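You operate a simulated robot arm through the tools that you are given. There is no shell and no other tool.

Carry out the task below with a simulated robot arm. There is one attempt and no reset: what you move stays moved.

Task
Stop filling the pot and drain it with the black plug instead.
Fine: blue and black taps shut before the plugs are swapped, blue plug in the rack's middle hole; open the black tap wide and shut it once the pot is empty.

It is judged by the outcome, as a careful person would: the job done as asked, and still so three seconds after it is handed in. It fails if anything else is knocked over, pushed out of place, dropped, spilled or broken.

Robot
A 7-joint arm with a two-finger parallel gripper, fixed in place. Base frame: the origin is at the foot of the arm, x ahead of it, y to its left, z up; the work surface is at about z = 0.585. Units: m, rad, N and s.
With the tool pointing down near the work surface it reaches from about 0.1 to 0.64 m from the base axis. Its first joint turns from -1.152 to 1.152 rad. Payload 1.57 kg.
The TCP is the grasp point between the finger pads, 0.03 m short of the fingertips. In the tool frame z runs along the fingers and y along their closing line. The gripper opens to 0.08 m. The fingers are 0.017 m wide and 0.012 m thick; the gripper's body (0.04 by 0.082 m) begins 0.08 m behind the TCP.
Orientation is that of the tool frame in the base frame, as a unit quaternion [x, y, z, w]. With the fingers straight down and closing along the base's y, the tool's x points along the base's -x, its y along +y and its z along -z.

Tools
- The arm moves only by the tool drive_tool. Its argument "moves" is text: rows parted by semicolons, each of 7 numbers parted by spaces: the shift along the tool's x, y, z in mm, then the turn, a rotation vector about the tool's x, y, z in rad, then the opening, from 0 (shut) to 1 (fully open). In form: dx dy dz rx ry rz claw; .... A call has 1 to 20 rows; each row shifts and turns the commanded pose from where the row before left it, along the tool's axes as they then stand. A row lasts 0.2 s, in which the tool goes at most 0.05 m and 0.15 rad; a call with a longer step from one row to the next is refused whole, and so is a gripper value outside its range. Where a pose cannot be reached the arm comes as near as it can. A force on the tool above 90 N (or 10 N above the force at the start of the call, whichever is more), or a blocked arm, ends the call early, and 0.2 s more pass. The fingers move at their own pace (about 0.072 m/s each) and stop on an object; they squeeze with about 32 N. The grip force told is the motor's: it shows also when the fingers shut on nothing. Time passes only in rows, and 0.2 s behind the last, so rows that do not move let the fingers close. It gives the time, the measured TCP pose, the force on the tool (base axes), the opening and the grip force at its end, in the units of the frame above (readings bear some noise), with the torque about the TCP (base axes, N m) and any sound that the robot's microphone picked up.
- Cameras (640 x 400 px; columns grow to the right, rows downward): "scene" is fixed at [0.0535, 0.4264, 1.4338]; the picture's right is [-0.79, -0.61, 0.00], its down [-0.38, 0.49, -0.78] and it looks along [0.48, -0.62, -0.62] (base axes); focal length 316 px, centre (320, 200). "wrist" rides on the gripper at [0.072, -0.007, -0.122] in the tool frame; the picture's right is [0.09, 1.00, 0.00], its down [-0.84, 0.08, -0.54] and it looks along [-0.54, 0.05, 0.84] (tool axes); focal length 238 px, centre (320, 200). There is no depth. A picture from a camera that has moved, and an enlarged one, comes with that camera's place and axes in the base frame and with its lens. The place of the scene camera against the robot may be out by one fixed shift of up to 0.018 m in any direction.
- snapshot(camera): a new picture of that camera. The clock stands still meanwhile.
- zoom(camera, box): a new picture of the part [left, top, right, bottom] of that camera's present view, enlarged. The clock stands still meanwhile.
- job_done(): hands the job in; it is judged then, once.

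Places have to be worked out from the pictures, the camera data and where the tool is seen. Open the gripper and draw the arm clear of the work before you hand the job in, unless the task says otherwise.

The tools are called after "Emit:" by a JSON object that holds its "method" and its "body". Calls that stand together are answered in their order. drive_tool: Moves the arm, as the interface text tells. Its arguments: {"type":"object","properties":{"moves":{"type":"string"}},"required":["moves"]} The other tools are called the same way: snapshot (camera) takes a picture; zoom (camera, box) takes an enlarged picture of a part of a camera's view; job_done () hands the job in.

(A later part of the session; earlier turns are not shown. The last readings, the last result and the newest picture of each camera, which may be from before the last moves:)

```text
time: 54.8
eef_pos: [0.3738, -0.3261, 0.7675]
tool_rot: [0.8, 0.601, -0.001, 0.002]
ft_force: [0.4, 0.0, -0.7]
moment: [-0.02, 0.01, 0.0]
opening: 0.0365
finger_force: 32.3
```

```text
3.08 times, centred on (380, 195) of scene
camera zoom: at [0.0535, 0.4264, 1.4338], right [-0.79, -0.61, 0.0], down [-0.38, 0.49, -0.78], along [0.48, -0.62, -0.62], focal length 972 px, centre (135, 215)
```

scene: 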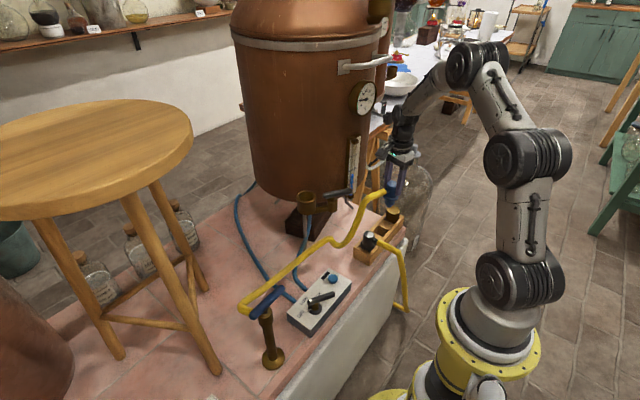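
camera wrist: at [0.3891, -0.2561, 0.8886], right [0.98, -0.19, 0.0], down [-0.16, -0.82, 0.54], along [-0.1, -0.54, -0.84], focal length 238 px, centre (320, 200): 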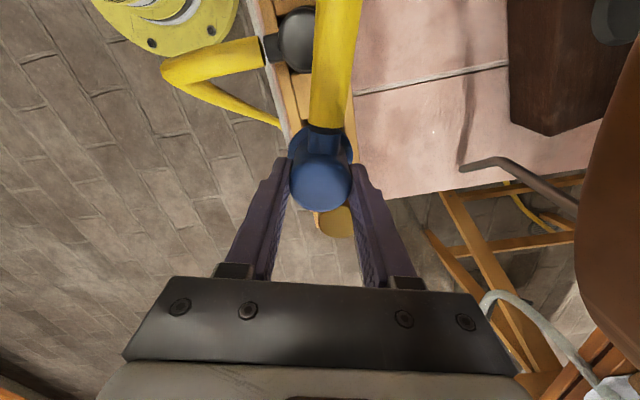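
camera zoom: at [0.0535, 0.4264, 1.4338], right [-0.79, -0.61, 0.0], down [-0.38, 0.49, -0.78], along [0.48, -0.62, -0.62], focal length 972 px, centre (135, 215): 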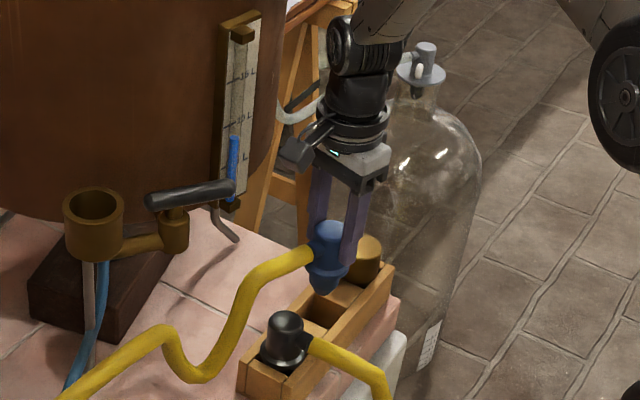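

The alignment looks close. I zoom further on the hole and the stem to fine-tune.

Emit:
{"method": "zoom", "body": {"camera": "scene", "box": [360, 208, 408, 238]}}

Emit:
{"method": "zoom", "body": {"camera": "wrist", "box": [240, 60, 400, 160]}}

Emit:
{"method": "zoom", "body": {"camera": "wrist", "box": [260, 160, 388, 240]}}

```text
13.33 times, centred on (384, 223) of scene
camera zoom: at [0.0535, 0.4264, 1.4338], right [-0.79, -0.61, 0.0], down [-0.38, 0.49, -0.78], along [0.48, -0.62, -0.62], focal length 4210 px, centre (-533, -107)
```

zoom: 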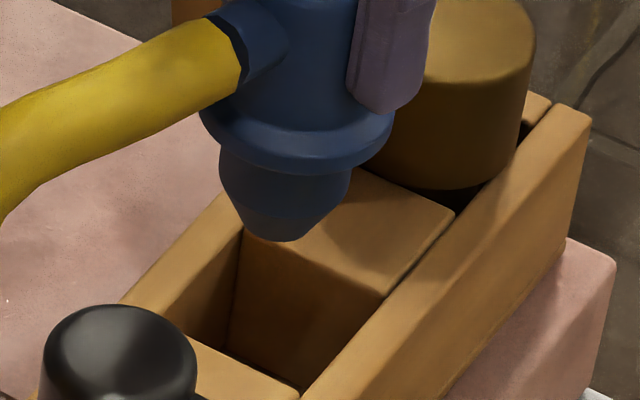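

```text
4.00 times, centred on (320, 110) of wrist
camera zoom: at [0.3891, -0.2561, 0.8886], right [0.98, -0.19, 0.0], down [-0.16, -0.82, 0.54], along [-0.1, -0.54, -0.84], focal length 953 px, centre (320, 560)
```

zoom: 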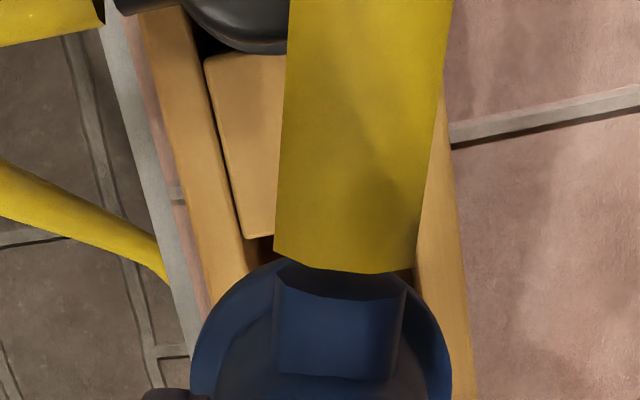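

```text
5.00 times, centred on (324, 200) of wrist
camera zoom: at [0.3891, -0.2561, 0.8886], right [0.98, -0.19, 0.0], down [-0.16, -0.82, 0.54], along [-0.1, -0.54, -0.84], focal length 1192 px, centre (300, 200)
```

zoom: 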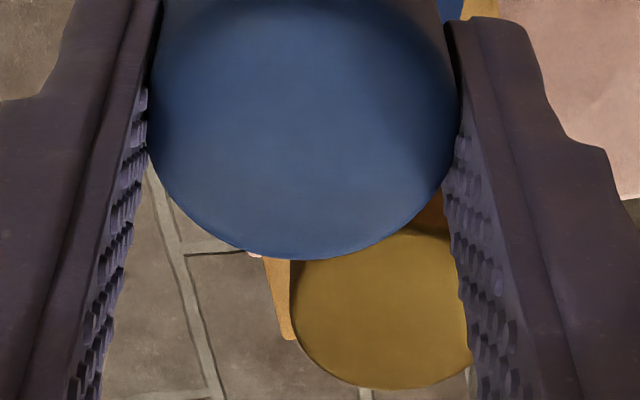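

The two views agree if the rack top is at about z≈0.638 and the hole centre is about 10 mm further towards −y than the plug is now. I shift by that and lower until the stem tip is just above the rack, then check again.

Emit:
{"method": "drive_tool", "body": {"moves": "-8.7 4.1 0 0 0 0 0;0 0 15 0 0 0 0;0 0 15 0 0 0 0;0 0 0 0 0 0 0"}}

Emit:
{"method": "zoom", "body": {"camera": "scene", "box": [360, 208, 408, 238]}}

Emit:
{"method": "zoom", "body": {"camera": "wrist", "box": [240, 60, 400, 160]}}

```text
time: 55.8
eef_pos: [0.3768, -0.3363, 0.7387]
tool_rot: [0.8, 0.6, -0.001, 0.003]
ft_force: [0.3, 0.1, -1.2]
moment: [-0.03, 0.06, -0.03]
opening: 0.0368
finger_force: 32.1
```

```text
13.33 times, centred on (384, 223) of scene
camera zoom: at [0.0535, 0.4264, 1.4338], right [-0.79, -0.61, 0.0], down [-0.38, 0.49, -0.78], along [0.48, -0.62, -0.62], focal length 4210 px, centre (-533, -107)
```

zoom: 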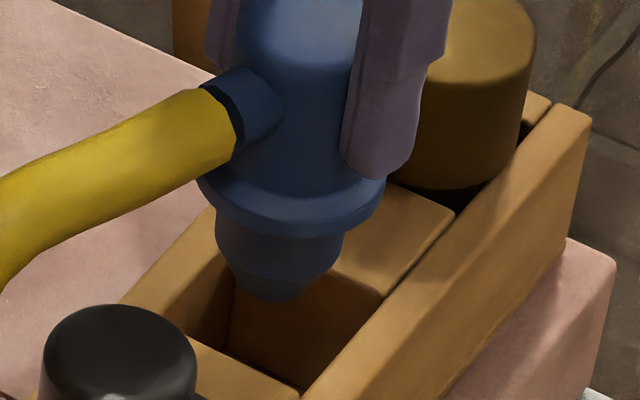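

```text
4.00 times, centred on (320, 110) of wrist
camera zoom: at [0.3917, -0.2655, 0.8588], right [0.98, -0.19, 0.0], down [-0.16, -0.82, 0.54], along [-0.1, -0.54, -0.84], focal length 953 px, centre (320, 560)
```

zoom: 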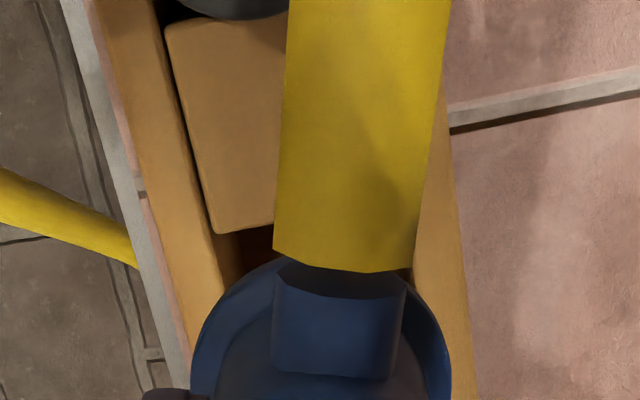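

The plug is now centred between the rails and nearly centred along the rack. I nudge 2 mm more in −y and lower in small steps, watching the force.

Emit:
{"method": "drive_tool", "body": {"moves": "-1.9 0.6 8 0 0 0 0;0 0 8 0 0 0 0;0 0 8 0 0 0 0;0 0 0 0 0 0 0"}}

Emit:
{"method": "zoom", "body": {"camera": "scene", "box": [360, 208, 408, 238]}}

```text
time: 56.8
eef_pos: [0.3759, -0.3375, 0.7144]
tool_rot: [0.799, 0.601, -0.001, 0.002]
ft_force: [0.0, 0.2, -1.0]
moment: [-0.06, 0.01, 0.01]
opening: 0.0366
finger_force: 31.9
```

```text
13.33 times, centred on (384, 223) of scene
camera zoom: at [0.0535, 0.4264, 1.4338], right [-0.79, -0.61, 0.0], down [-0.38, 0.49, -0.78], along [0.48, -0.62, -0.62], focal length 4210 px, centre (-533, -107)
```

zoom: 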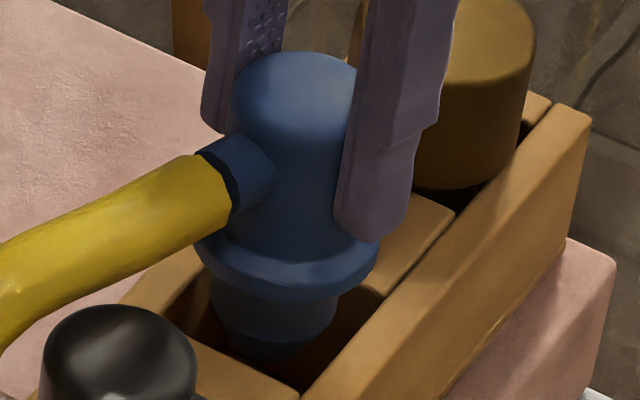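

The stem is going into the hole with no contact force. I continue down gently.

Emit:
{"method": "drive_tool", "body": {"moves": "0 0 7 0 0 0 0;0 0 6 0 0 0 0;0 0 0 0 0 0 0"}}

Emit:
{"method": "zoom", "body": {"camera": "scene", "box": [360, 208, 408, 238]}}

```text
time: 57.6
eef_pos: [0.376, -0.3387, 0.7007]
tool_rot: [0.8, 0.6, 0.0, 0.001]
ft_force: [-0.1, -0.3, -0.4]
moment: [-0.01, -0.01, -0.01]
opening: 0.0368
finger_force: 31.8
```

```text
13.33 times, centred on (384, 223) of scene
camera zoom: at [0.0535, 0.4264, 1.4338], right [-0.79, -0.61, 0.0], down [-0.38, 0.49, -0.78], along [0.48, -0.62, -0.62], focal length 4210 px, centre (-533, -107)
```

zoom: 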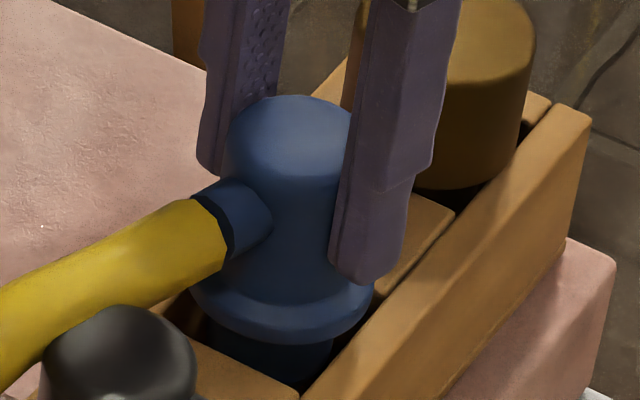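

Still free, not yet seated. I go down further in small steps until the flange meets the rack.

Emit:
{"method": "drive_tool", "body": {"moves": "0 0 5 0 0 0 0;0 0 4 0 0 0 0;0 0 0 0 0 0 0"}}

Emit:
{"method": "zoom", "body": {"camera": "scene", "box": [345, 205, 425, 255]}}

```text
time: 58.4
eef_pos: [0.3765, -0.3397, 0.692]
tool_rot: [0.799, 0.601, -0.001, 0.003]
ft_force: [-0.8, -0.6, -1.6]
moment: [0.0, -0.03, 0.0]
opening: 0.0367
finger_force: 31.9
```

```text
8.00 times, centred on (385, 230) of scene
camera zoom: at [0.0535, 0.4264, 1.4338], right [-0.79, -0.61, 0.0], down [-0.38, 0.49, -0.78], along [0.48, -0.62, -0.62], focal length 2526 px, centre (-200, -40)
```

zoom: 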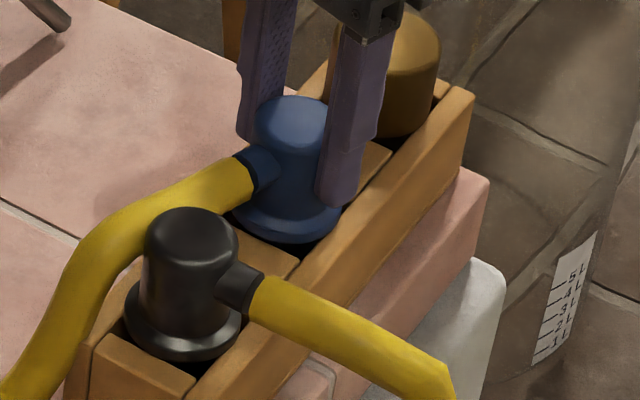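

The blue cap is now about level with the black one. I lower a few more millimetres to feel the seat.

Emit:
{"method": "drive_tool", "body": {"moves": "0 0 3 0 0 0 0;0 0 3 0 0 0 0;0 0 0 0 0 0 0"}}

Emit:
{"method": "zoom", "body": {"camera": "scene", "box": [345, 205, 425, 255]}}

```text
time: 59.2
eef_pos: [0.3766, -0.3408, 0.6879]
tool_rot: [0.8, 0.6, 0.0, 0.003]
ft_force: [-5.1, 2.5, 23.0]
moment: [0.19, 0.69, 0.0]
opening: 0.0367
finger_force: 32.2
```

```text
8.00 times, centred on (385, 230) of scene
camera zoom: at [0.0531, 0.4267, 1.4337], right [-0.79, -0.61, 0.0], down [-0.38, 0.49, -0.78], along [0.48, -0.62, -0.62], focal length 2526 px, centre (-200, -40)
```

zoom: 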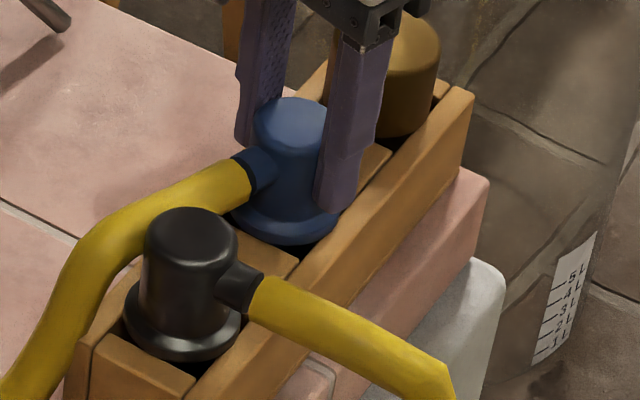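

It's seated: 23 N upward at TCP z≈0.688, and its cap is level with the black plug's. I ease off 1.5 mm and open the fingers.

Emit:
{"method": "drive_tool", "body": {"moves": "0 0 -1.5 0 0 0 0;0 0 0 0 0 0 0.4;0 0 0 0 0 0 0.75;0 0 0 0 0 0 0.75;0 0 0 0 0 0 0.75"}}

Emit:
{"method": "zoom", "body": {"camera": "scene", "box": [345, 205, 425, 255]}}

Emit:
{"method": "snapshot", "body": {"camera": "wrist"}}

```text
time: 60.4
eef_pos: [0.3759, -0.3384, 0.6866]
tool_rot: [0.799, 0.601, -0.001, 0.0]
ft_force: [-1.0, -0.7, -0.8]
moment: [-0.02, 0.01, 0.0]
opening: 0.0599
finger_force: 0.0
```

```text
8.00 times, centred on (385, 230) of scene
camera zoom: at [0.0535, 0.4264, 1.4338], right [-0.79, -0.61, 0.0], down [-0.38, 0.49, -0.78], along [0.48, -0.62, -0.62], focal length 2526 px, centre (-200, -40)
```

zoom: 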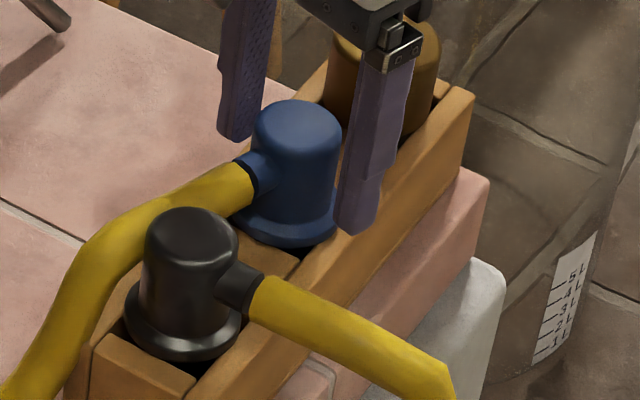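

```text
taken
camera wrist: at [0.3905, -0.2676, 0.8072], right [0.98, -0.19, 0.0], down [-0.16, -0.82, 0.54], along [-0.1, -0.53, -0.84], focal length 238 px, centre (320, 200)
```

wrist: 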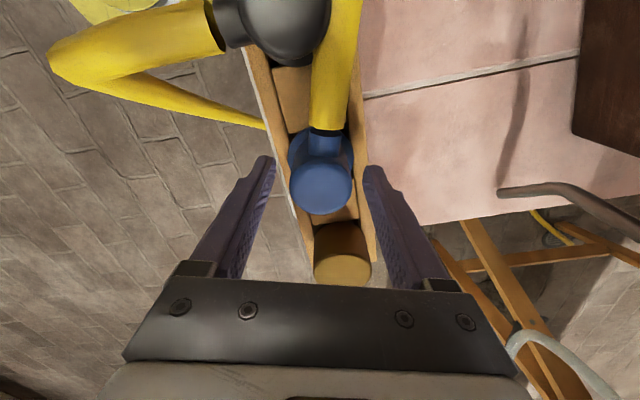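

The blue plug stands upright in the middle hole and the tube lies clear. I raise the gripper straight up. I also look at where the black plug's tube goes.

Emit:
{"method": "drive_tool", "body": {"moves": "0 0 -30 0 0 0 0.75;0 0 -35 0 0 0 0.75;0 0 -35 0 0 0 0.75;0 0 -35 0 0 0 0.75;0 0 -30 0 0 0 0.75"}}

Emit:
{"method": "zoom", "body": {"camera": "scene", "box": [340, 195, 440, 320]}}

Emit:
{"method": "snapshot", "body": {"camera": "wrist"}}

Emit:
{"method": "snapshot", "body": {"camera": "scene"}}

```text
time: 61.6
eef_pos: [0.3732, -0.3363, 0.8511]
tool_rot: [0.8, 0.6, -0.001, 0.001]
ft_force: [-0.4, 0.6, 0.9]
moment: [-0.03, -0.02, -0.01]
opening: 0.0602
finger_force: 0.1
```

```text
3.20 times, centred on (390, 258) of scene
camera zoom: at [0.0535, 0.4265, 1.4338], right [-0.79, -0.61, 0.0], down [-0.38, 0.49, -0.78], along [0.48, -0.62, -0.62], focal length 1010 px, centre (96, 16)
```

zoom: 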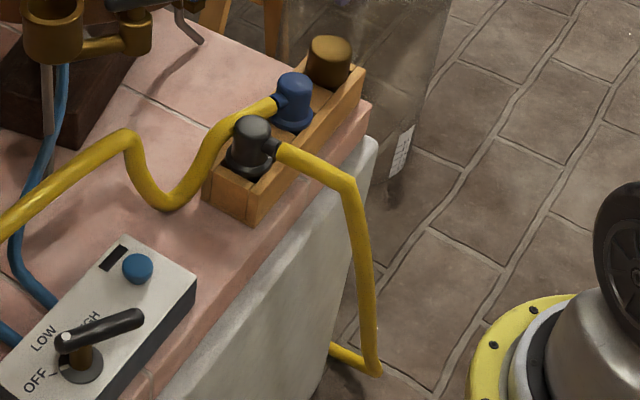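

```text
taken
camera wrist: at [0.3884, -0.266, 0.9712], right [0.98, -0.19, 0.0], down [-0.16, -0.82, 0.54], along [-0.1, -0.53, -0.84], focal length 238 px, centre (320, 200)
```

wrist: 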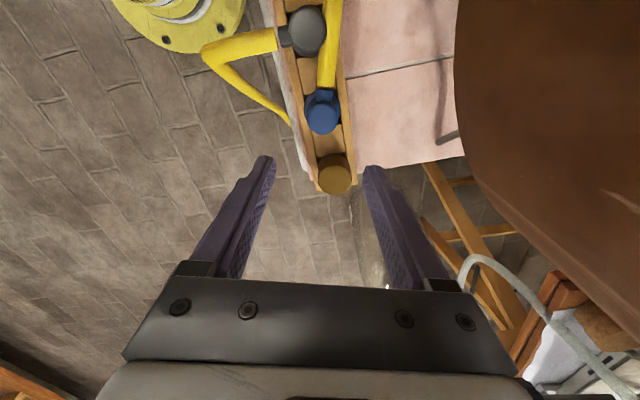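

```text
taken
```

scene: 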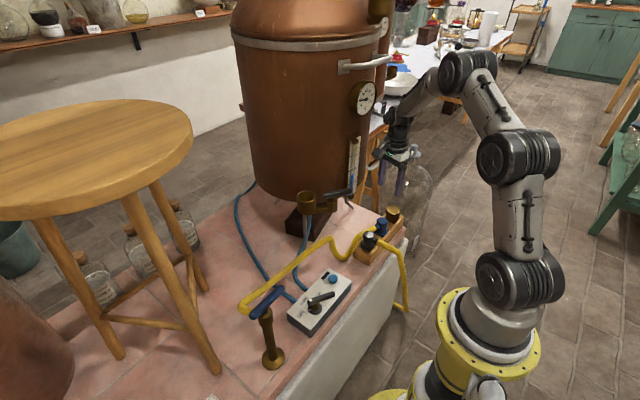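

The swap is half done: the blue plug is in the middle hole and the black tube runs off over the bench edge. The black cap is at about (0.377, −0.2505) with its nozzle near 185°. I turn the fingers to about 72°, lean the wrist slightly away from the gauge, and come over the black plug.

Emit:
{"method": "drive_tool", "body": {"moves": "0 0 0 0 0 -0.14 0.75;0 0 0 0 0 -0.14 0.75;0 0 0 0 0 -0.14 0.75;0 0 0 0 0 -0.14 0.75;0 0 0 0 0 -0.14 0.75;0 0 0 0 0 -0.14 0.75;0 0 0 0 0 -0.14 0.75;0 0 0 0 0 -0.14 0.75;0 0 0 0 0 -0.14 0.75;0 0 0 0 0 -0.14 0.75;0 0 0 0 0 -0.14 0.75;0 0 0 0 -0.12 0 0.75;9.6 27.6 16 0 0 0 0.75;9.6 27.6 16 0 0 0 0.75;9.6 27.6 16 0 0 0 0.75;0 0 0 0 0 0 0.75"}}

Emit:
{"method": "snapshot", "body": {"camera": "wrist"}}

Emit:
{"method": "zoom", "body": {"camera": "scene", "box": [310, 110, 440, 270]}}

```text
time: 65.0
eef_pos: [0.3789, -0.2526, 0.8023]
tool_rot: [0.155, 0.986, -0.011, 0.059]
ft_force: [-0.7, 0.1, -0.7]
moment: [-0.03, 0.04, -0.01]
opening: 0.0599
finger_force: 0.0
```

```text
taken
camera wrist: at [0.2964, -0.2332, 0.9136], right [0.22, 0.98, -0.01], down [0.75, -0.16, 0.64], along [0.62, -0.15, -0.77], focal length 238 px, centre (320, 200)
```

wrist: 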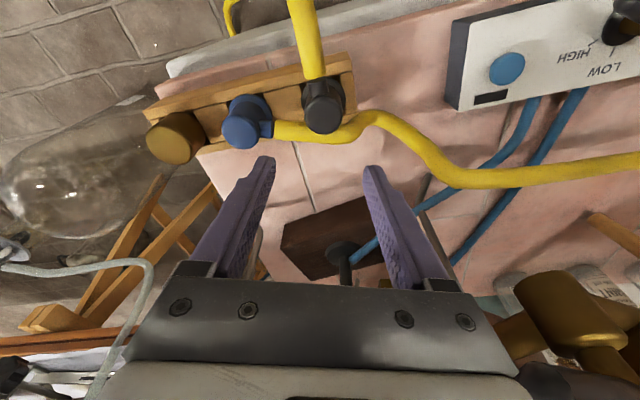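

```text
2.50 times, centred on (375, 190) of scene
camera zoom: at [0.0535, 0.4265, 1.4338], right [-0.79, -0.61, 0.0], down [-0.38, 0.49, -0.78], along [0.48, -0.62, -0.62], focal length 789 px, centre (182, 225)
```

zoom: 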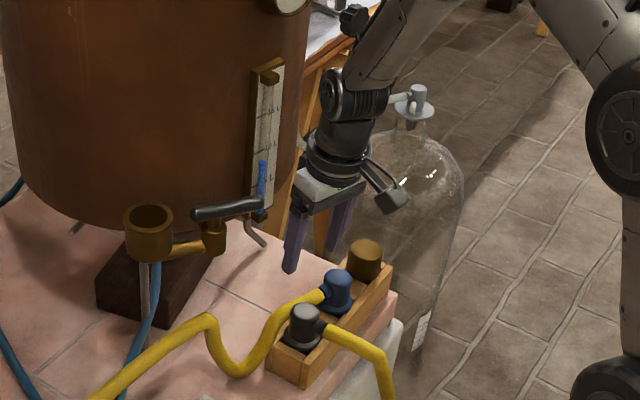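

The black plug is below, centred within a few millimetres, with the fingers clear of the blue tube. I lower most of the way and check.

Emit:
{"method": "drive_tool", "body": {"moves": "4.3 0.6 27.8 0 0 0 0.75;4.3 0.6 27.8 0 0 0 0.75;4.3 0.6 27.8 0 0 0 0.75;0 0 0 0 0 0 0.75"}}

Emit:
{"method": "snapshot", "body": {"camera": "wrist"}}

Emit:
{"method": "zoom", "body": {"camera": "scene", "box": [330, 190, 420, 270]}}

```text
time: 66.0
eef_pos: [0.377, -0.2513, 0.7164]
tool_rot: [0.156, 0.986, -0.011, 0.06]
ft_force: [-0.1, 0.3, -0.5]
moment: [0.0, 0.03, 0.0]
opening: 0.0597
finger_force: 0.1
```

```text
taken
camera wrist: at [0.2944, -0.231, 0.8276], right [0.22, 0.98, -0.01], down [0.75, -0.16, 0.64], along [0.62, -0.15, -0.77], focal length 238 px, centre (320, 200)
```

wrist: 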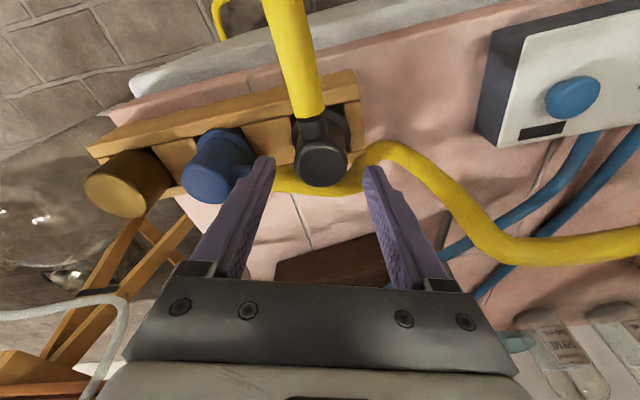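

```text
5.00 times, centred on (375, 230) of scene
camera zoom: at [0.0535, 0.4264, 1.4338], right [-0.79, -0.61, 0.0], down [-0.38, 0.49, -0.78], along [0.48, -0.62, -0.62], focal length 1579 px, centre (45, 50)
```

zoom: 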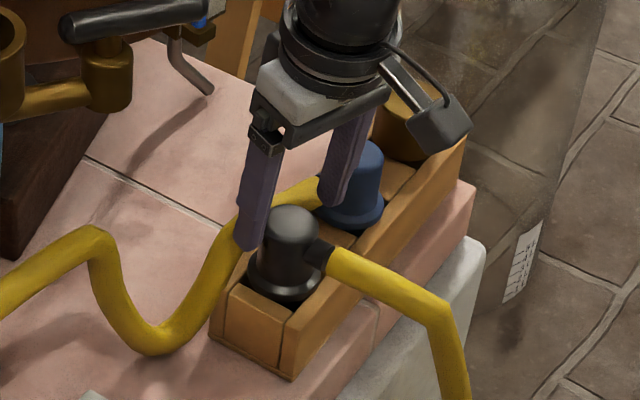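

The plug is dead centre, but one finger would land on the blue tube. I rise 10 mm, turn the fingers about 23° about the vertical so both miss the tube, narrow them a little and go down.

Emit:
{"method": "drive_tool", "body": {"moves": "-1.2 0 -9.9 0 0 0 0.72;0 0 0 -0.016 0 -0.1323 0.68;0 0 0 -0.016 0 -0.1323 0.65;0 0 0 -0.016 0 -0.1323 0.65;1.5 0 12 0 0 0 0.65;0 0 0 0 0 0 0.65"}}

Emit:
{"method": "snapshot", "body": {"camera": "wrist"}}

Emit:
{"method": "zoom", "body": {"camera": "scene", "box": [340, 200, 410, 260]}}

```text
time: 67.4
eef_pos: [0.3769, -0.2495, 0.7138]
tool_rot: [-0.043, 0.997, 0.001, 0.06]
ft_force: [0.6, -0.3, -0.3]
moment: [-0.01, 0.0, 0.02]
opening: 0.0519
finger_force: 0.1
```

```text
taken
camera wrist: at [0.2935, -0.2651, 0.8254], right [-0.18, 0.98, -0.01], down [0.76, 0.15, 0.64], along [0.63, 0.1, -0.77], focal length 238 px, centre (320, 200)
```

wrist: 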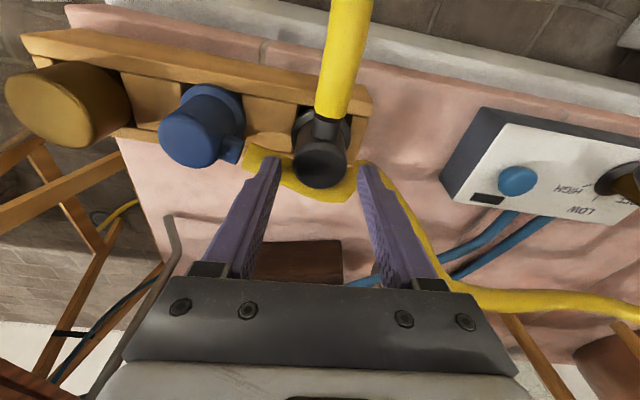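

```text
6.67 times, centred on (375, 230) of scene
camera zoom: at [0.0535, 0.4264, 1.4338], right [-0.79, -0.61, 0.0], down [-0.38, 0.49, -0.78], along [0.48, -0.62, -0.62], focal length 2105 px, centre (-47, 0)
```

zoom: 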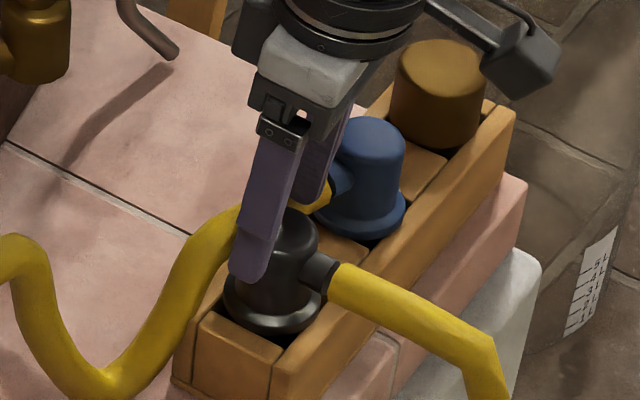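

Both fingers are now clear of the tube by my estimate. I lower the last 24 mm and close on the black cap.

Emit:
{"method": "drive_tool", "body": {"moves": "1.45 0 11.9 0 0 0 0.65;1.45 0 11.5 0 0 0 0.65;0 0 0 0 0 0 0.4;0 0 0 0 0 0 0.1;0 0 0 0 0 0 0;0 0 0 0 0 0 0"}}

Emit:
{"method": "snapshot", "body": {"camera": "wrist"}}

Emit:
{"method": "zoom", "body": {"camera": "scene", "box": [340, 200, 410, 260]}}

```text
time: 68.8
eef_pos: [0.3785, -0.25, 0.6895]
tool_rot: [-0.044, 0.997, 0.002, 0.06]
ft_force: [0.4, -0.1, 1.0]
moment: [0.01, -0.04, -0.02]
opening: 0.0366
finger_force: 31.9
```

```text
taken
camera wrist: at [0.2942, -0.2648, 0.8019], right [-0.18, 0.98, -0.01], down [0.76, 0.14, 0.64], along [0.63, 0.1, -0.77], focal length 238 px, centre (320, 200)
```

wrist: 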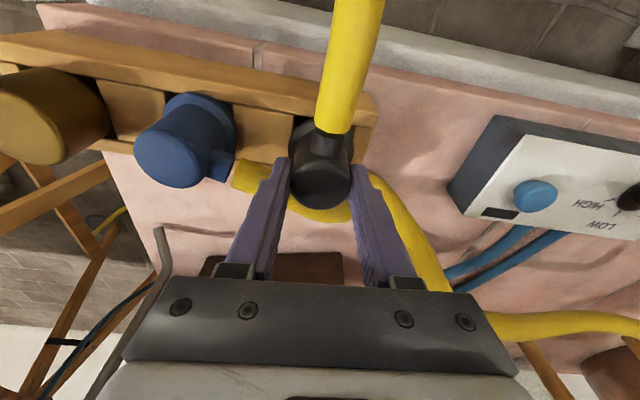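

```text
6.67 times, centred on (375, 230) of scene
camera zoom: at [0.0535, 0.4264, 1.4338], right [-0.79, -0.61, 0.0], down [-0.38, 0.49, -0.78], along [0.48, -0.62, -0.62], focal length 2105 px, centre (-47, 0)
```

zoom: 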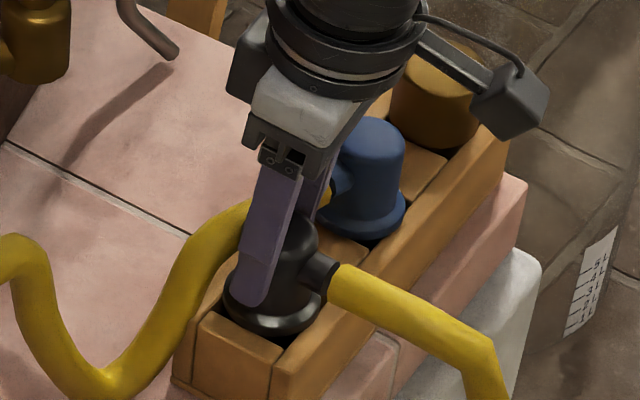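

The black cap is held at 36.6 mm, the same as the blue one was. I lift straight up, watching that the blue tube and plug stay put.

Emit:
{"method": "drive_tool", "body": {"moves": "-1.2 0 -9.9 0 0 0 0;-1.8 0 -14.9 0 0 0 0;-2.4 0 -19.9 0 0 0 0;-2.4 0 -19.9 0 0 0 0;0 0 0 0 0 0 0"}}

Emit:
{"method": "zoom", "body": {"camera": "scene", "box": [320, 160, 430, 270]}}

Emit:
{"method": "snapshot", "body": {"camera": "wrist"}}

```text
time: 70.0
eef_pos: [0.3773, -0.2508, 0.7573]
tool_rot: [-0.043, 0.997, 0.001, 0.06]
ft_force: [-0.6, -0.3, -0.5]
moment: [-0.01, 0.03, 0.03]
opening: 0.0367
finger_force: 32.7
```

```text
3.64 times, centred on (375, 215) of scene
camera zoom: at [0.0535, 0.4264, 1.4338], right [-0.79, -0.61, 0.0], down [-0.38, 0.49, -0.78], along [0.48, -0.62, -0.62], focal length 1148 px, centre (120, 146)
```

zoom: 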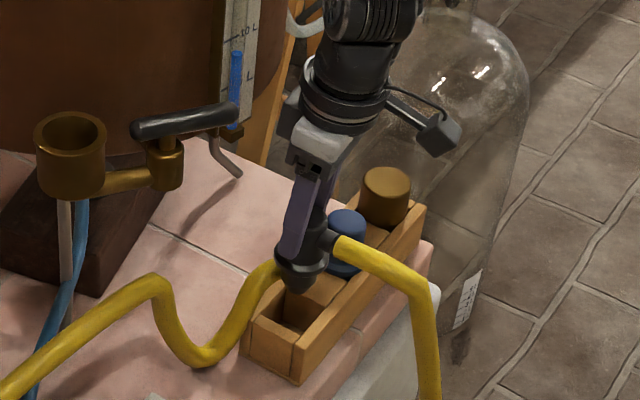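

```text
taken
camera wrist: at [0.2934, -0.2645, 0.8692], right [-0.18, 0.98, -0.01], down [0.76, 0.14, 0.64], along [0.63, 0.1, -0.77], focal length 238 px, centre (320, 200)
```

wrist: 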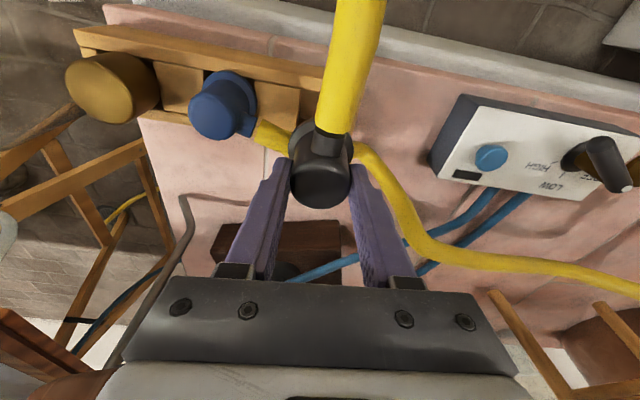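

The plug is out and the blue plug is undisturbed. I continue up and toward the robot, clear of the gauge, watching the black tube.

Emit:
{"method": "drive_tool", "body": {"moves": "-3 0 -24.8 0 0 0 0;-3 0 -24.8 0 0 0 0;2.4 6.6 -45.2 0 0 0 0;2.4 6.6 -45.2 0 0 0 0;2.4 6.6 -45.2 0 0 0 0;2.4 6.6 -45.2 0 0 0 0;2.4 6.6 -45.2 0 0 0 0;0 0 0 0 0 0 0"}}

Emit:
{"method": "snapshot", "body": {"camera": "scene"}}

Emit:
{"method": "snapshot", "body": {"camera": "wrist"}}

```text
time: 71.8
eef_pos: [0.3359, -0.22, 1.0276]
tool_rot: [-0.042, 0.997, 0.0, 0.061]
ft_force: [0.5, 0.5, -1.6]
moment: [-0.03, -0.05, -0.06]
opening: 0.0363
finger_force: 31.6
```

```text
taken
```

scene: 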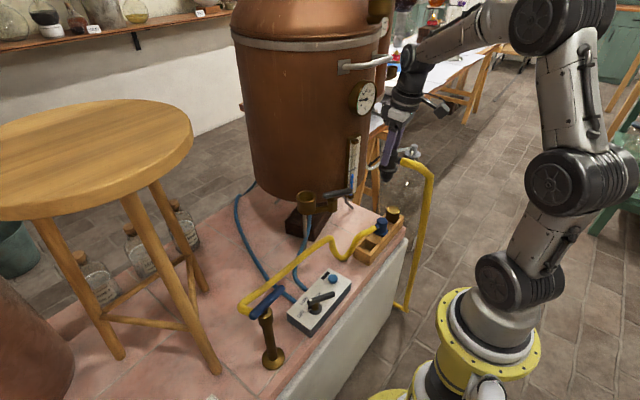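

```text
taken
camera wrist: at [0.2519, -0.2348, 1.1396], right [-0.18, 0.98, -0.01], down [0.76, 0.14, 0.64], along [0.63, 0.1, -0.77], focal length 238 px, centre (320, 200)
```

wrist: 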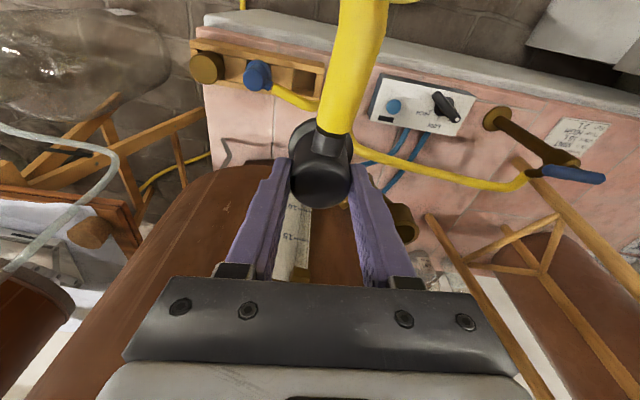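

The black tube has plenty of length. I move across in front of the valve and turn the plug so its nozzle and my wrist lean away from the pot.

Emit:
{"method": "drive_tool", "body": {"moves": "-7.4 47.9 0.7 0 0 0 0;-7.4 47.9 0.7 0 0 0 0;-7.4 47.9 0.7 0 0 0 0;0 0 0 0.0174 0.0005 0.1438 0;0 0 0 0.0174 0.0005 0.1438 0;0 0 0 0.0174 0.0005 0.1438 0;0 0 0 0.0174 0.0005 0.1438 0;0 0 0 0.0174 0.0005 0.1438 0;0 0 0 0.0174 0.0005 0.1438 0;0 0 0 0 0 0 0"}}

Emit:
{"method": "snapshot", "body": {"camera": "scene"}}

Emit:
{"method": "snapshot", "body": {"camera": "wrist"}}

```text
time: 74.0
eef_pos: [0.346, -0.0745, 1.0283]
tool_rot: [0.381, 0.922, -0.025, 0.056]
ft_force: [0.2, -0.2, -1.7]
moment: [0.01, -0.01, 0.0]
opening: 0.0363
finger_force: 31.5
```

```text
taken
```

scene: 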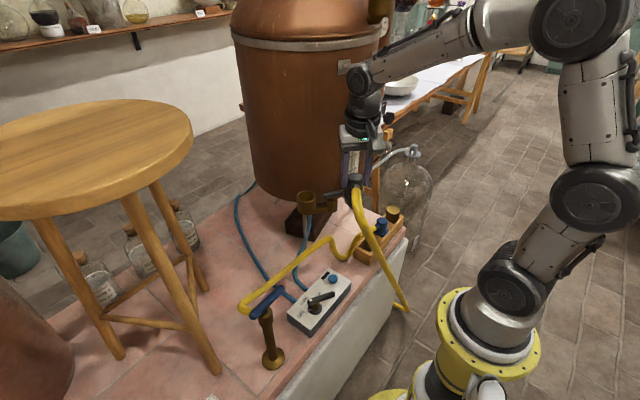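

```text
taken
camera wrist: at [0.2817, -0.0193, 1.14], right [0.64, 0.77, -0.01], down [0.6, -0.48, 0.64], along [0.48, -0.42, -0.77], focal length 238 px, centre (320, 200)
```

wrist: 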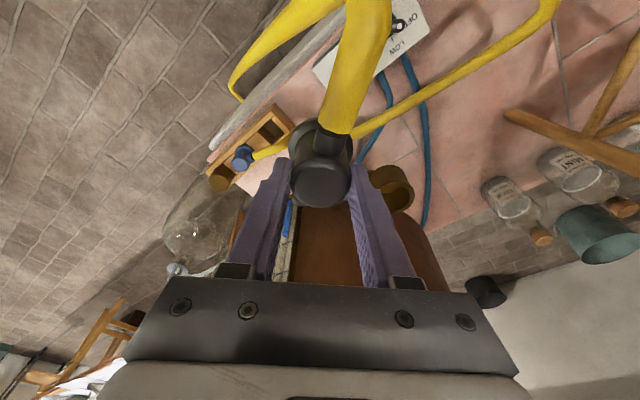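

I zoom on the empty cup to fix its centre.

Emit:
{"method": "zoom", "body": {"camera": "wrist", "box": [340, 140, 436, 200]}}

Emit:
{"method": "zoom", "body": {"camera": "scene", "box": [280, 165, 376, 225]}}

```text
6.67 times, centred on (388, 170) of wrist
camera zoom: at [0.2817, -0.0193, 1.14], right [0.64, 0.77, -0.01], down [0.6, -0.48, 0.64], along [0.48, -0.42, -0.77], focal length 1589 px, centre (-133, 400)
```

zoom: 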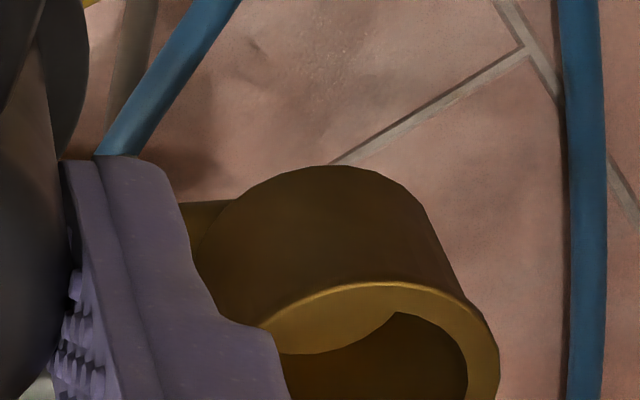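

```text
6.67 times, centred on (328, 195) of scene
camera zoom: at [0.0535, 0.4264, 1.4338], right [-0.79, -0.61, 0.0], down [-0.38, 0.49, -0.78], along [0.48, -0.62, -0.62], focal length 2105 px, centre (267, 233)
```

zoom: 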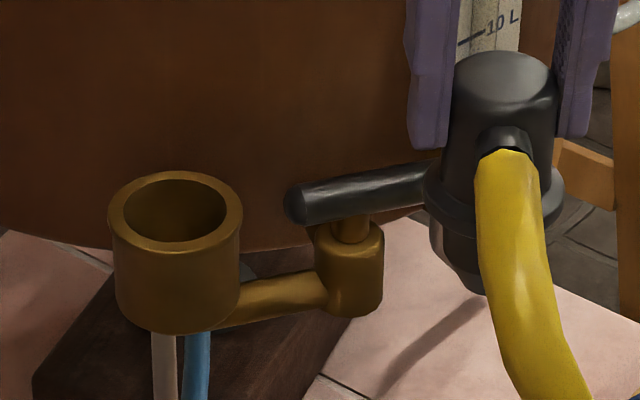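

The cup centre works out at about (0.492, −0.073). I carry the black plug over it at a safe height and compare plug and cup from both cameras.

Emit:
{"method": "drive_tool", "body": {"moves": "-25.4 25.9 3.05 0 0 0 0;-25.4 25.9 3.05 0 0 0 0;-25.4 25.9 3.05 0 0 0 0;-25.4 25.9 3.05 0 0 0 0;0 0 0 0 0 0 0"}}

Emit:
{"method": "zoom", "body": {"camera": "scene", "box": [270, 145, 366, 205]}}

Emit:
{"method": "snapshot", "body": {"camera": "wrist"}}

Emit:
{"method": "snapshot", "body": {"camera": "scene"}}

```text
time: 75.2
eef_pos: [0.4917, -0.0754, 1.028]
tool_rot: [0.381, 0.923, -0.024, 0.055]
ft_force: [-1.0, -0.4, -0.7]
moment: [0.01, -0.04, 0.05]
opening: 0.0361
finger_force: 32.0
```

```text
6.67 times, centred on (318, 175) of scene
camera zoom: at [0.0535, 0.4264, 1.4338], right [-0.79, -0.61, 0.0], down [-0.38, 0.49, -0.78], along [0.48, -0.62, -0.62], focal length 2105 px, centre (333, 367)
```

zoom: 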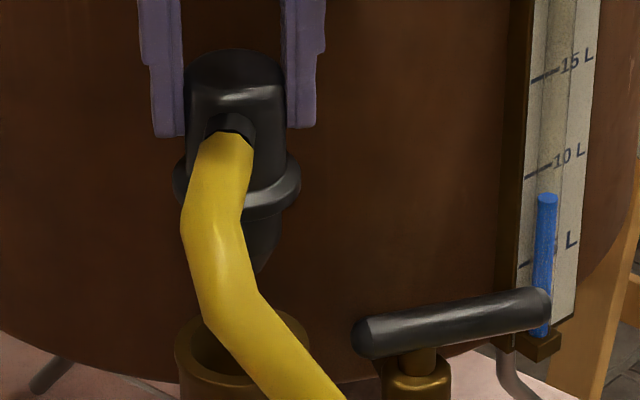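

```text
taken
camera wrist: at [0.4275, -0.0198, 1.1412], right [0.64, 0.77, -0.01], down [0.6, -0.48, 0.64], along [0.48, -0.42, -0.77], focal length 238 px, centre (320, 200)
```

wrist: 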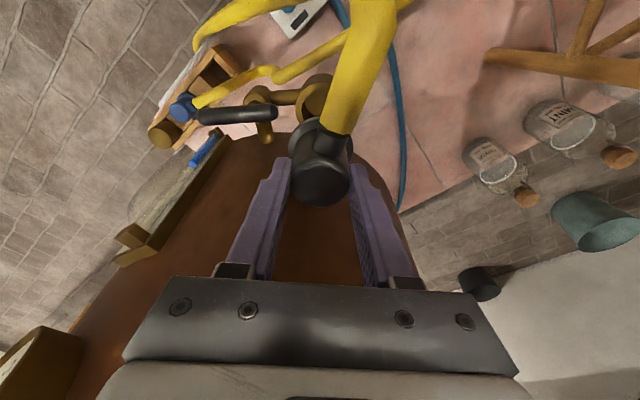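

```text
taken
```

scene: 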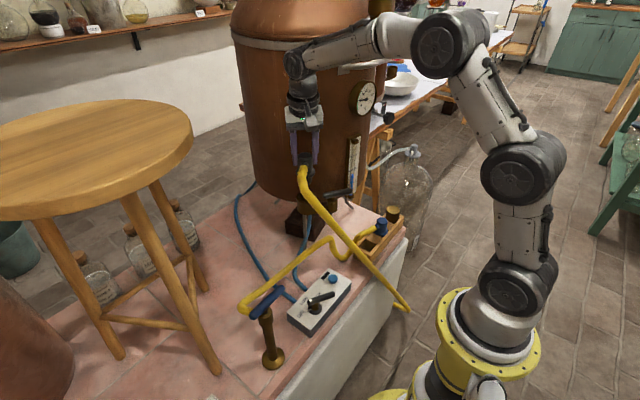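

Emit:
{"method": "zoom", "body": {"camera": "wrist", "box": [256, 60, 384, 140]}}

Emit:
{"method": "zoom", "body": {"camera": "wrist", "box": [256, 130, 384, 210]}}

```text
5.00 times, centred on (320, 100) of wrist
camera zoom: at [0.4275, -0.0198, 1.1412], right [0.64, 0.77, -0.01], down [0.6, -0.48, 0.64], along [0.48, -0.42, -0.77], focal length 1192 px, centre (320, 700)
```

zoom: 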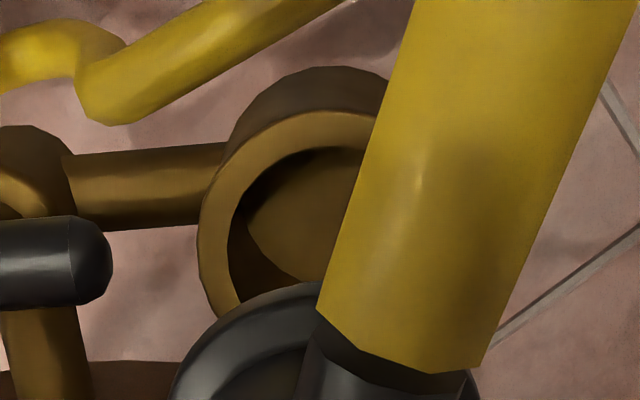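

```text
5.00 times, centred on (320, 170) of wrist
camera zoom: at [0.4275, -0.0198, 1.1412], right [0.64, 0.77, -0.01], down [0.6, -0.48, 0.64], along [0.48, -0.42, -0.77], focal length 1192 px, centre (320, 350)
```

zoom: 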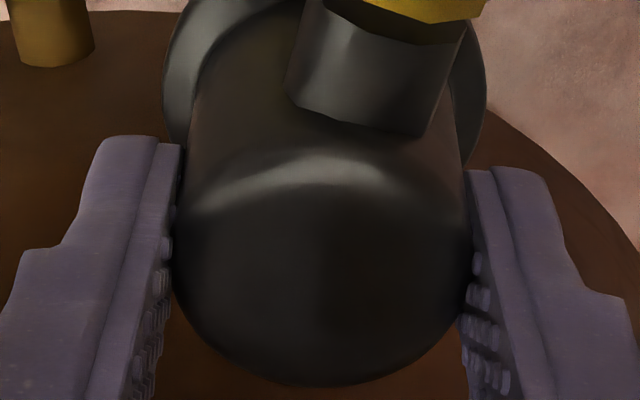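

The plug sits over the cup within a few millimetres; the combined views put the cup centre about 4 mm back towards the robot, with the rim at z≈0.904. I shift that much and lower until the stem tip is at the rim, then check again.

Emit:
{"method": "drive_tool", "body": {"moves": "3.7 0.2 13.6 0 0 0 0;3.7 0.2 13.6 0 0 0 0;0 0 0 0 0 0 0"}}

Emit:
{"method": "zoom", "body": {"camera": "scene", "box": [280, 165, 344, 205]}}

Emit:
{"method": "zoom", "body": {"camera": "wrist", "box": [256, 80, 384, 160]}}

```text
time: 76.0
eef_pos: [0.4892, -0.0712, 1.0004]
tool_rot: [0.381, 0.923, -0.025, 0.055]
ft_force: [-0.2, 0.0, -0.8]
moment: [0.01, -0.06, -0.03]
opening: 0.036
finger_force: 32.0
```

```text
10.00 times, centred on (312, 185) of scene
camera zoom: at [0.0535, 0.4264, 1.4338], right [-0.79, -0.61, 0.0], down [-0.38, 0.49, -0.78], along [0.48, -0.62, -0.62], focal length 3157 px, centre (400, 350)
```

zoom: 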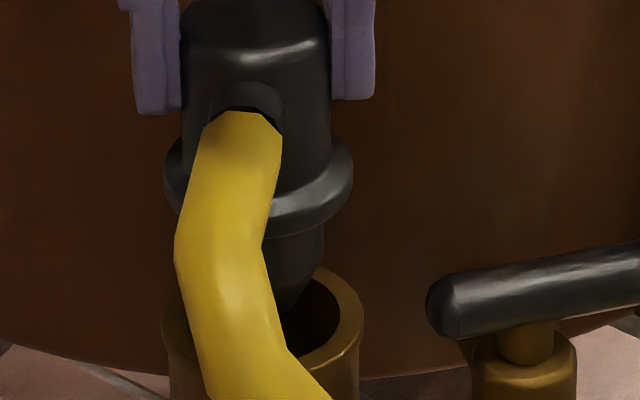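

```text
5.00 times, centred on (320, 120) of wrist
camera zoom: at [0.4243, -0.0159, 1.1124], right [0.64, 0.77, -0.01], down [0.6, -0.48, 0.64], along [0.48, -0.42, -0.77], focal length 1192 px, centre (320, 600)
```

zoom: 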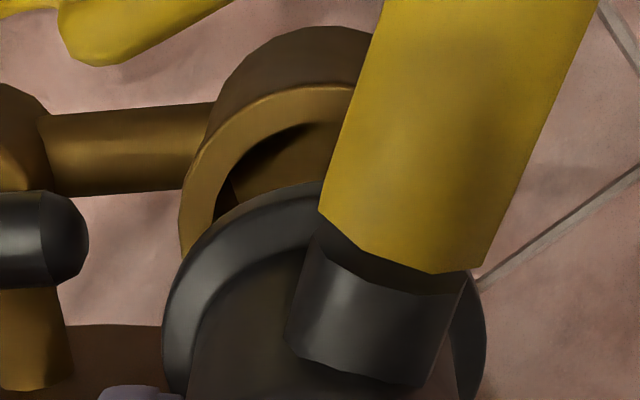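

Alignment is within about 2 mm in both views and the taper will guide it. I lower slowly, watching the force.

Emit:
{"method": "drive_tool", "body": {"moves": "-0.4 -1.1 5 0 0 0 0;0.6 0 5 0 0 0 0;0.6 0 5 0 0 0 0;0.6 0 5 0 0 0 0;0 0 0 0 0 0 0"}}

Emit:
{"method": "zoom", "body": {"camera": "scene", "box": [280, 165, 344, 205]}}

```text
time: 77.2
eef_pos: [0.4877, -0.0714, 0.9799]
tool_rot: [0.381, 0.923, -0.025, 0.055]
ft_force: [0.2, 0.1, -0.1]
moment: [-0.01, 0.0, 0.01]
opening: 0.0363
finger_force: 32.1
```

```text
10.00 times, centred on (312, 185) of scene
camera zoom: at [0.0535, 0.4264, 1.4338], right [-0.79, -0.61, 0.0], down [-0.38, 0.49, -0.78], along [0.48, -0.62, -0.62], focal length 3157 px, centre (400, 350)
```

zoom: 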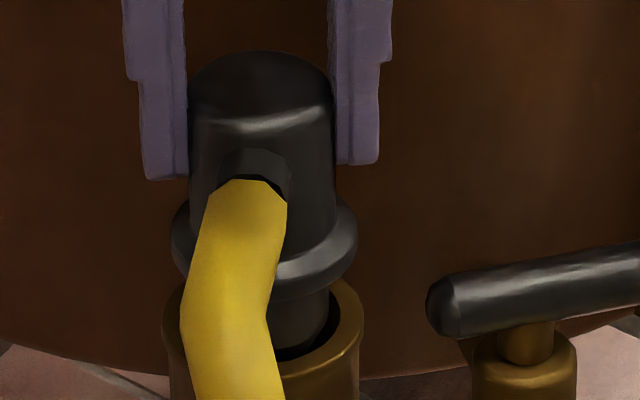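

The stem is inside the cup with no contact force. I keep lowering.

Emit:
{"method": "drive_tool", "body": {"moves": "0.6 0 5 0 0 0 0;0.6 0 5 0 0 0 0;0.6 0 5 0 0 0 0;0 0 0 0 0 0 0"}}

Emit:
{"method": "zoom", "body": {"camera": "scene", "box": [280, 165, 344, 205]}}

```text
time: 78.2
eef_pos: [0.4888, -0.0728, 0.9652]
tool_rot: [0.381, 0.923, -0.024, 0.055]
ft_force: [0.2, -0.4, -1.7]
moment: [-0.01, -0.03, -0.02]
opening: 0.0361
finger_force: 31.7
```

```text
10.00 times, centred on (312, 185) of scene
camera zoom: at [0.0535, 0.4264, 1.4338], right [-0.79, -0.61, 0.0], down [-0.38, 0.49, -0.78], along [0.48, -0.62, -0.62], focal length 3157 px, centre (400, 350)
```

zoom: 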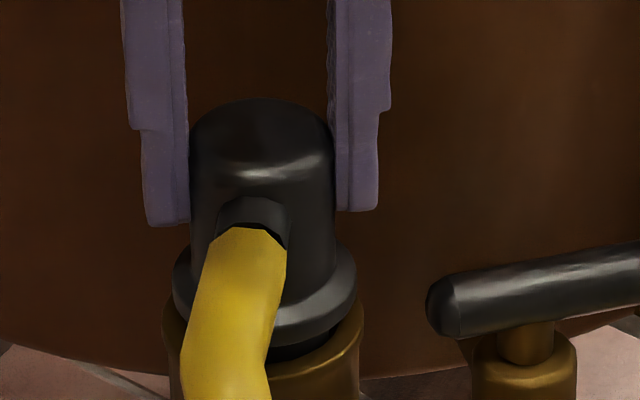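

About 7–8 mm remain compared with how the blue plug sat. I press gently to the seat.

Emit:
{"method": "drive_tool", "body": {"moves": "0.4 0 3 0 0 0 0;0.4 0 3 0 0 0 0;0.2 0 1.5 0 0 0 0;0 0 0 0 0 0 0"}}

Emit:
{"method": "zoom", "body": {"camera": "scene", "box": [280, 165, 344, 205]}}

```text
time: 79.2
eef_pos: [0.4889, -0.0723, 0.9568]
tool_rot: [0.38, 0.923, -0.026, 0.055]
ft_force: [0.4, 0.3, -0.6]
moment: [-0.01, 0.0, 0.01]
opening: 0.0357
finger_force: 31.7
```

```text
10.00 times, centred on (312, 185) of scene
camera zoom: at [0.0535, 0.4264, 1.4338], right [-0.79, -0.61, 0.0], down [-0.38, 0.49, -0.78], along [0.48, -0.62, -0.62], focal length 3157 px, centre (400, 350)
```

zoom: 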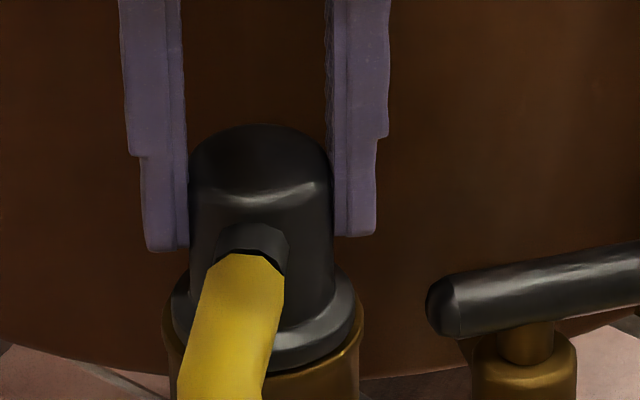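

Level with the original seat but still no resistance; I press a little more until it bottoms.

Emit:
{"method": "drive_tool", "body": {"moves": "0.2 0 2 0 0 0 0;0.2 0 2 0 0 0 0;0 0 0 0 0 0 0"}}

Emit:
{"method": "zoom", "body": {"camera": "scene", "box": [280, 165, 344, 205]}}

```text
time: 80.0
eef_pos: [0.489, -0.0714, 0.956]
tool_rot: [0.381, 0.922, -0.024, 0.058]
ft_force: [-5.7, -0.7, 19.6]
moment: [0.26, 0.4, 0.19]
opening: 0.0361
finger_force: 31.9
```

```text
10.00 times, centred on (312, 185) of scene
camera zoom: at [0.053, 0.4264, 1.4338], right [-0.79, -0.61, 0.0], down [-0.38, 0.49, -0.78], along [0.48, -0.62, -0.62], focal length 3157 px, centre (400, 350)
```

zoom: 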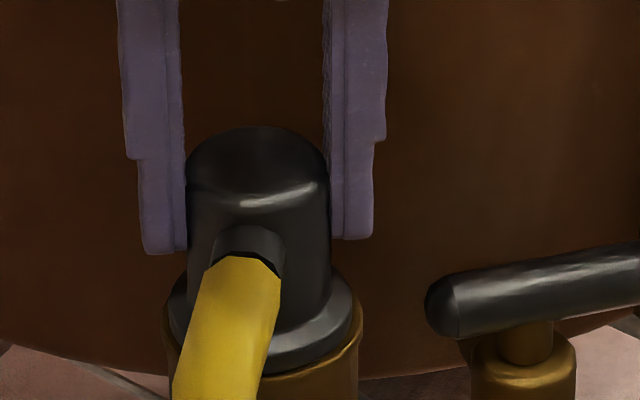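

Seated: 20 N upward, at the same height the blue plug had. I ease off, open the fingers and check the plug stays home.

Emit:
{"method": "drive_tool", "body": {"moves": "-0.4 0 -3.3 0 0 0 0;0 0 0 0 0 0 0.4;0 0 0 0 0 0 0.62;0 0 0 0 0 0 0.62;0 0 0 0 0 0 0.62"}}

Emit:
{"method": "zoom", "body": {"camera": "scene", "box": [280, 165, 344, 205]}}

Emit:
{"method": "snapshot", "body": {"camera": "wrist"}}

```text
time: 81.2
eef_pos: [0.4889, -0.0724, 0.9582]
tool_rot: [0.381, 0.923, -0.025, 0.055]
ft_force: [1.1, -0.4, 0.0]
moment: [-0.01, -0.02, 0.02]
opening: 0.0498
finger_force: 0.1
```

```text
10.00 times, centred on (312, 185) of scene
camera zoom: at [0.0535, 0.4264, 1.4338], right [-0.79, -0.61, 0.0], down [-0.38, 0.49, -0.78], along [0.48, -0.62, -0.62], focal length 3157 px, centre (400, 350)
```

zoom: 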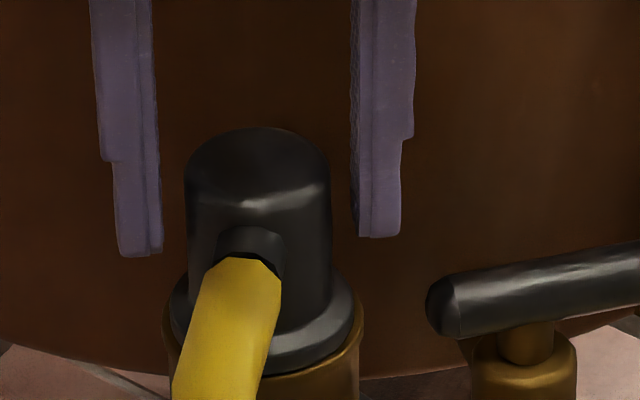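

```text
taken
camera wrist: at [0.4245, -0.0158, 1.0687], right [0.64, 0.77, -0.01], down [0.6, -0.48, 0.64], along [0.48, -0.42, -0.77], focal length 238 px, centre (320, 200)
```

wrist: 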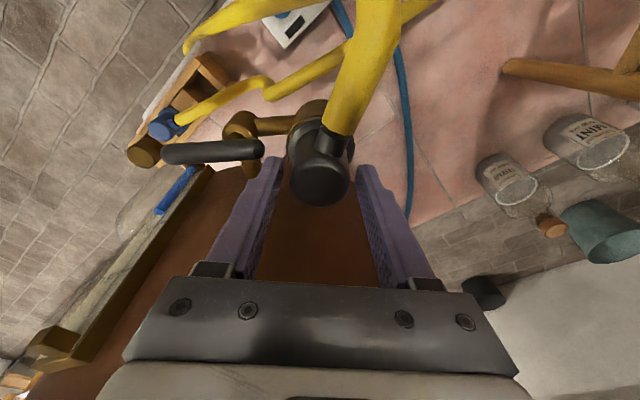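

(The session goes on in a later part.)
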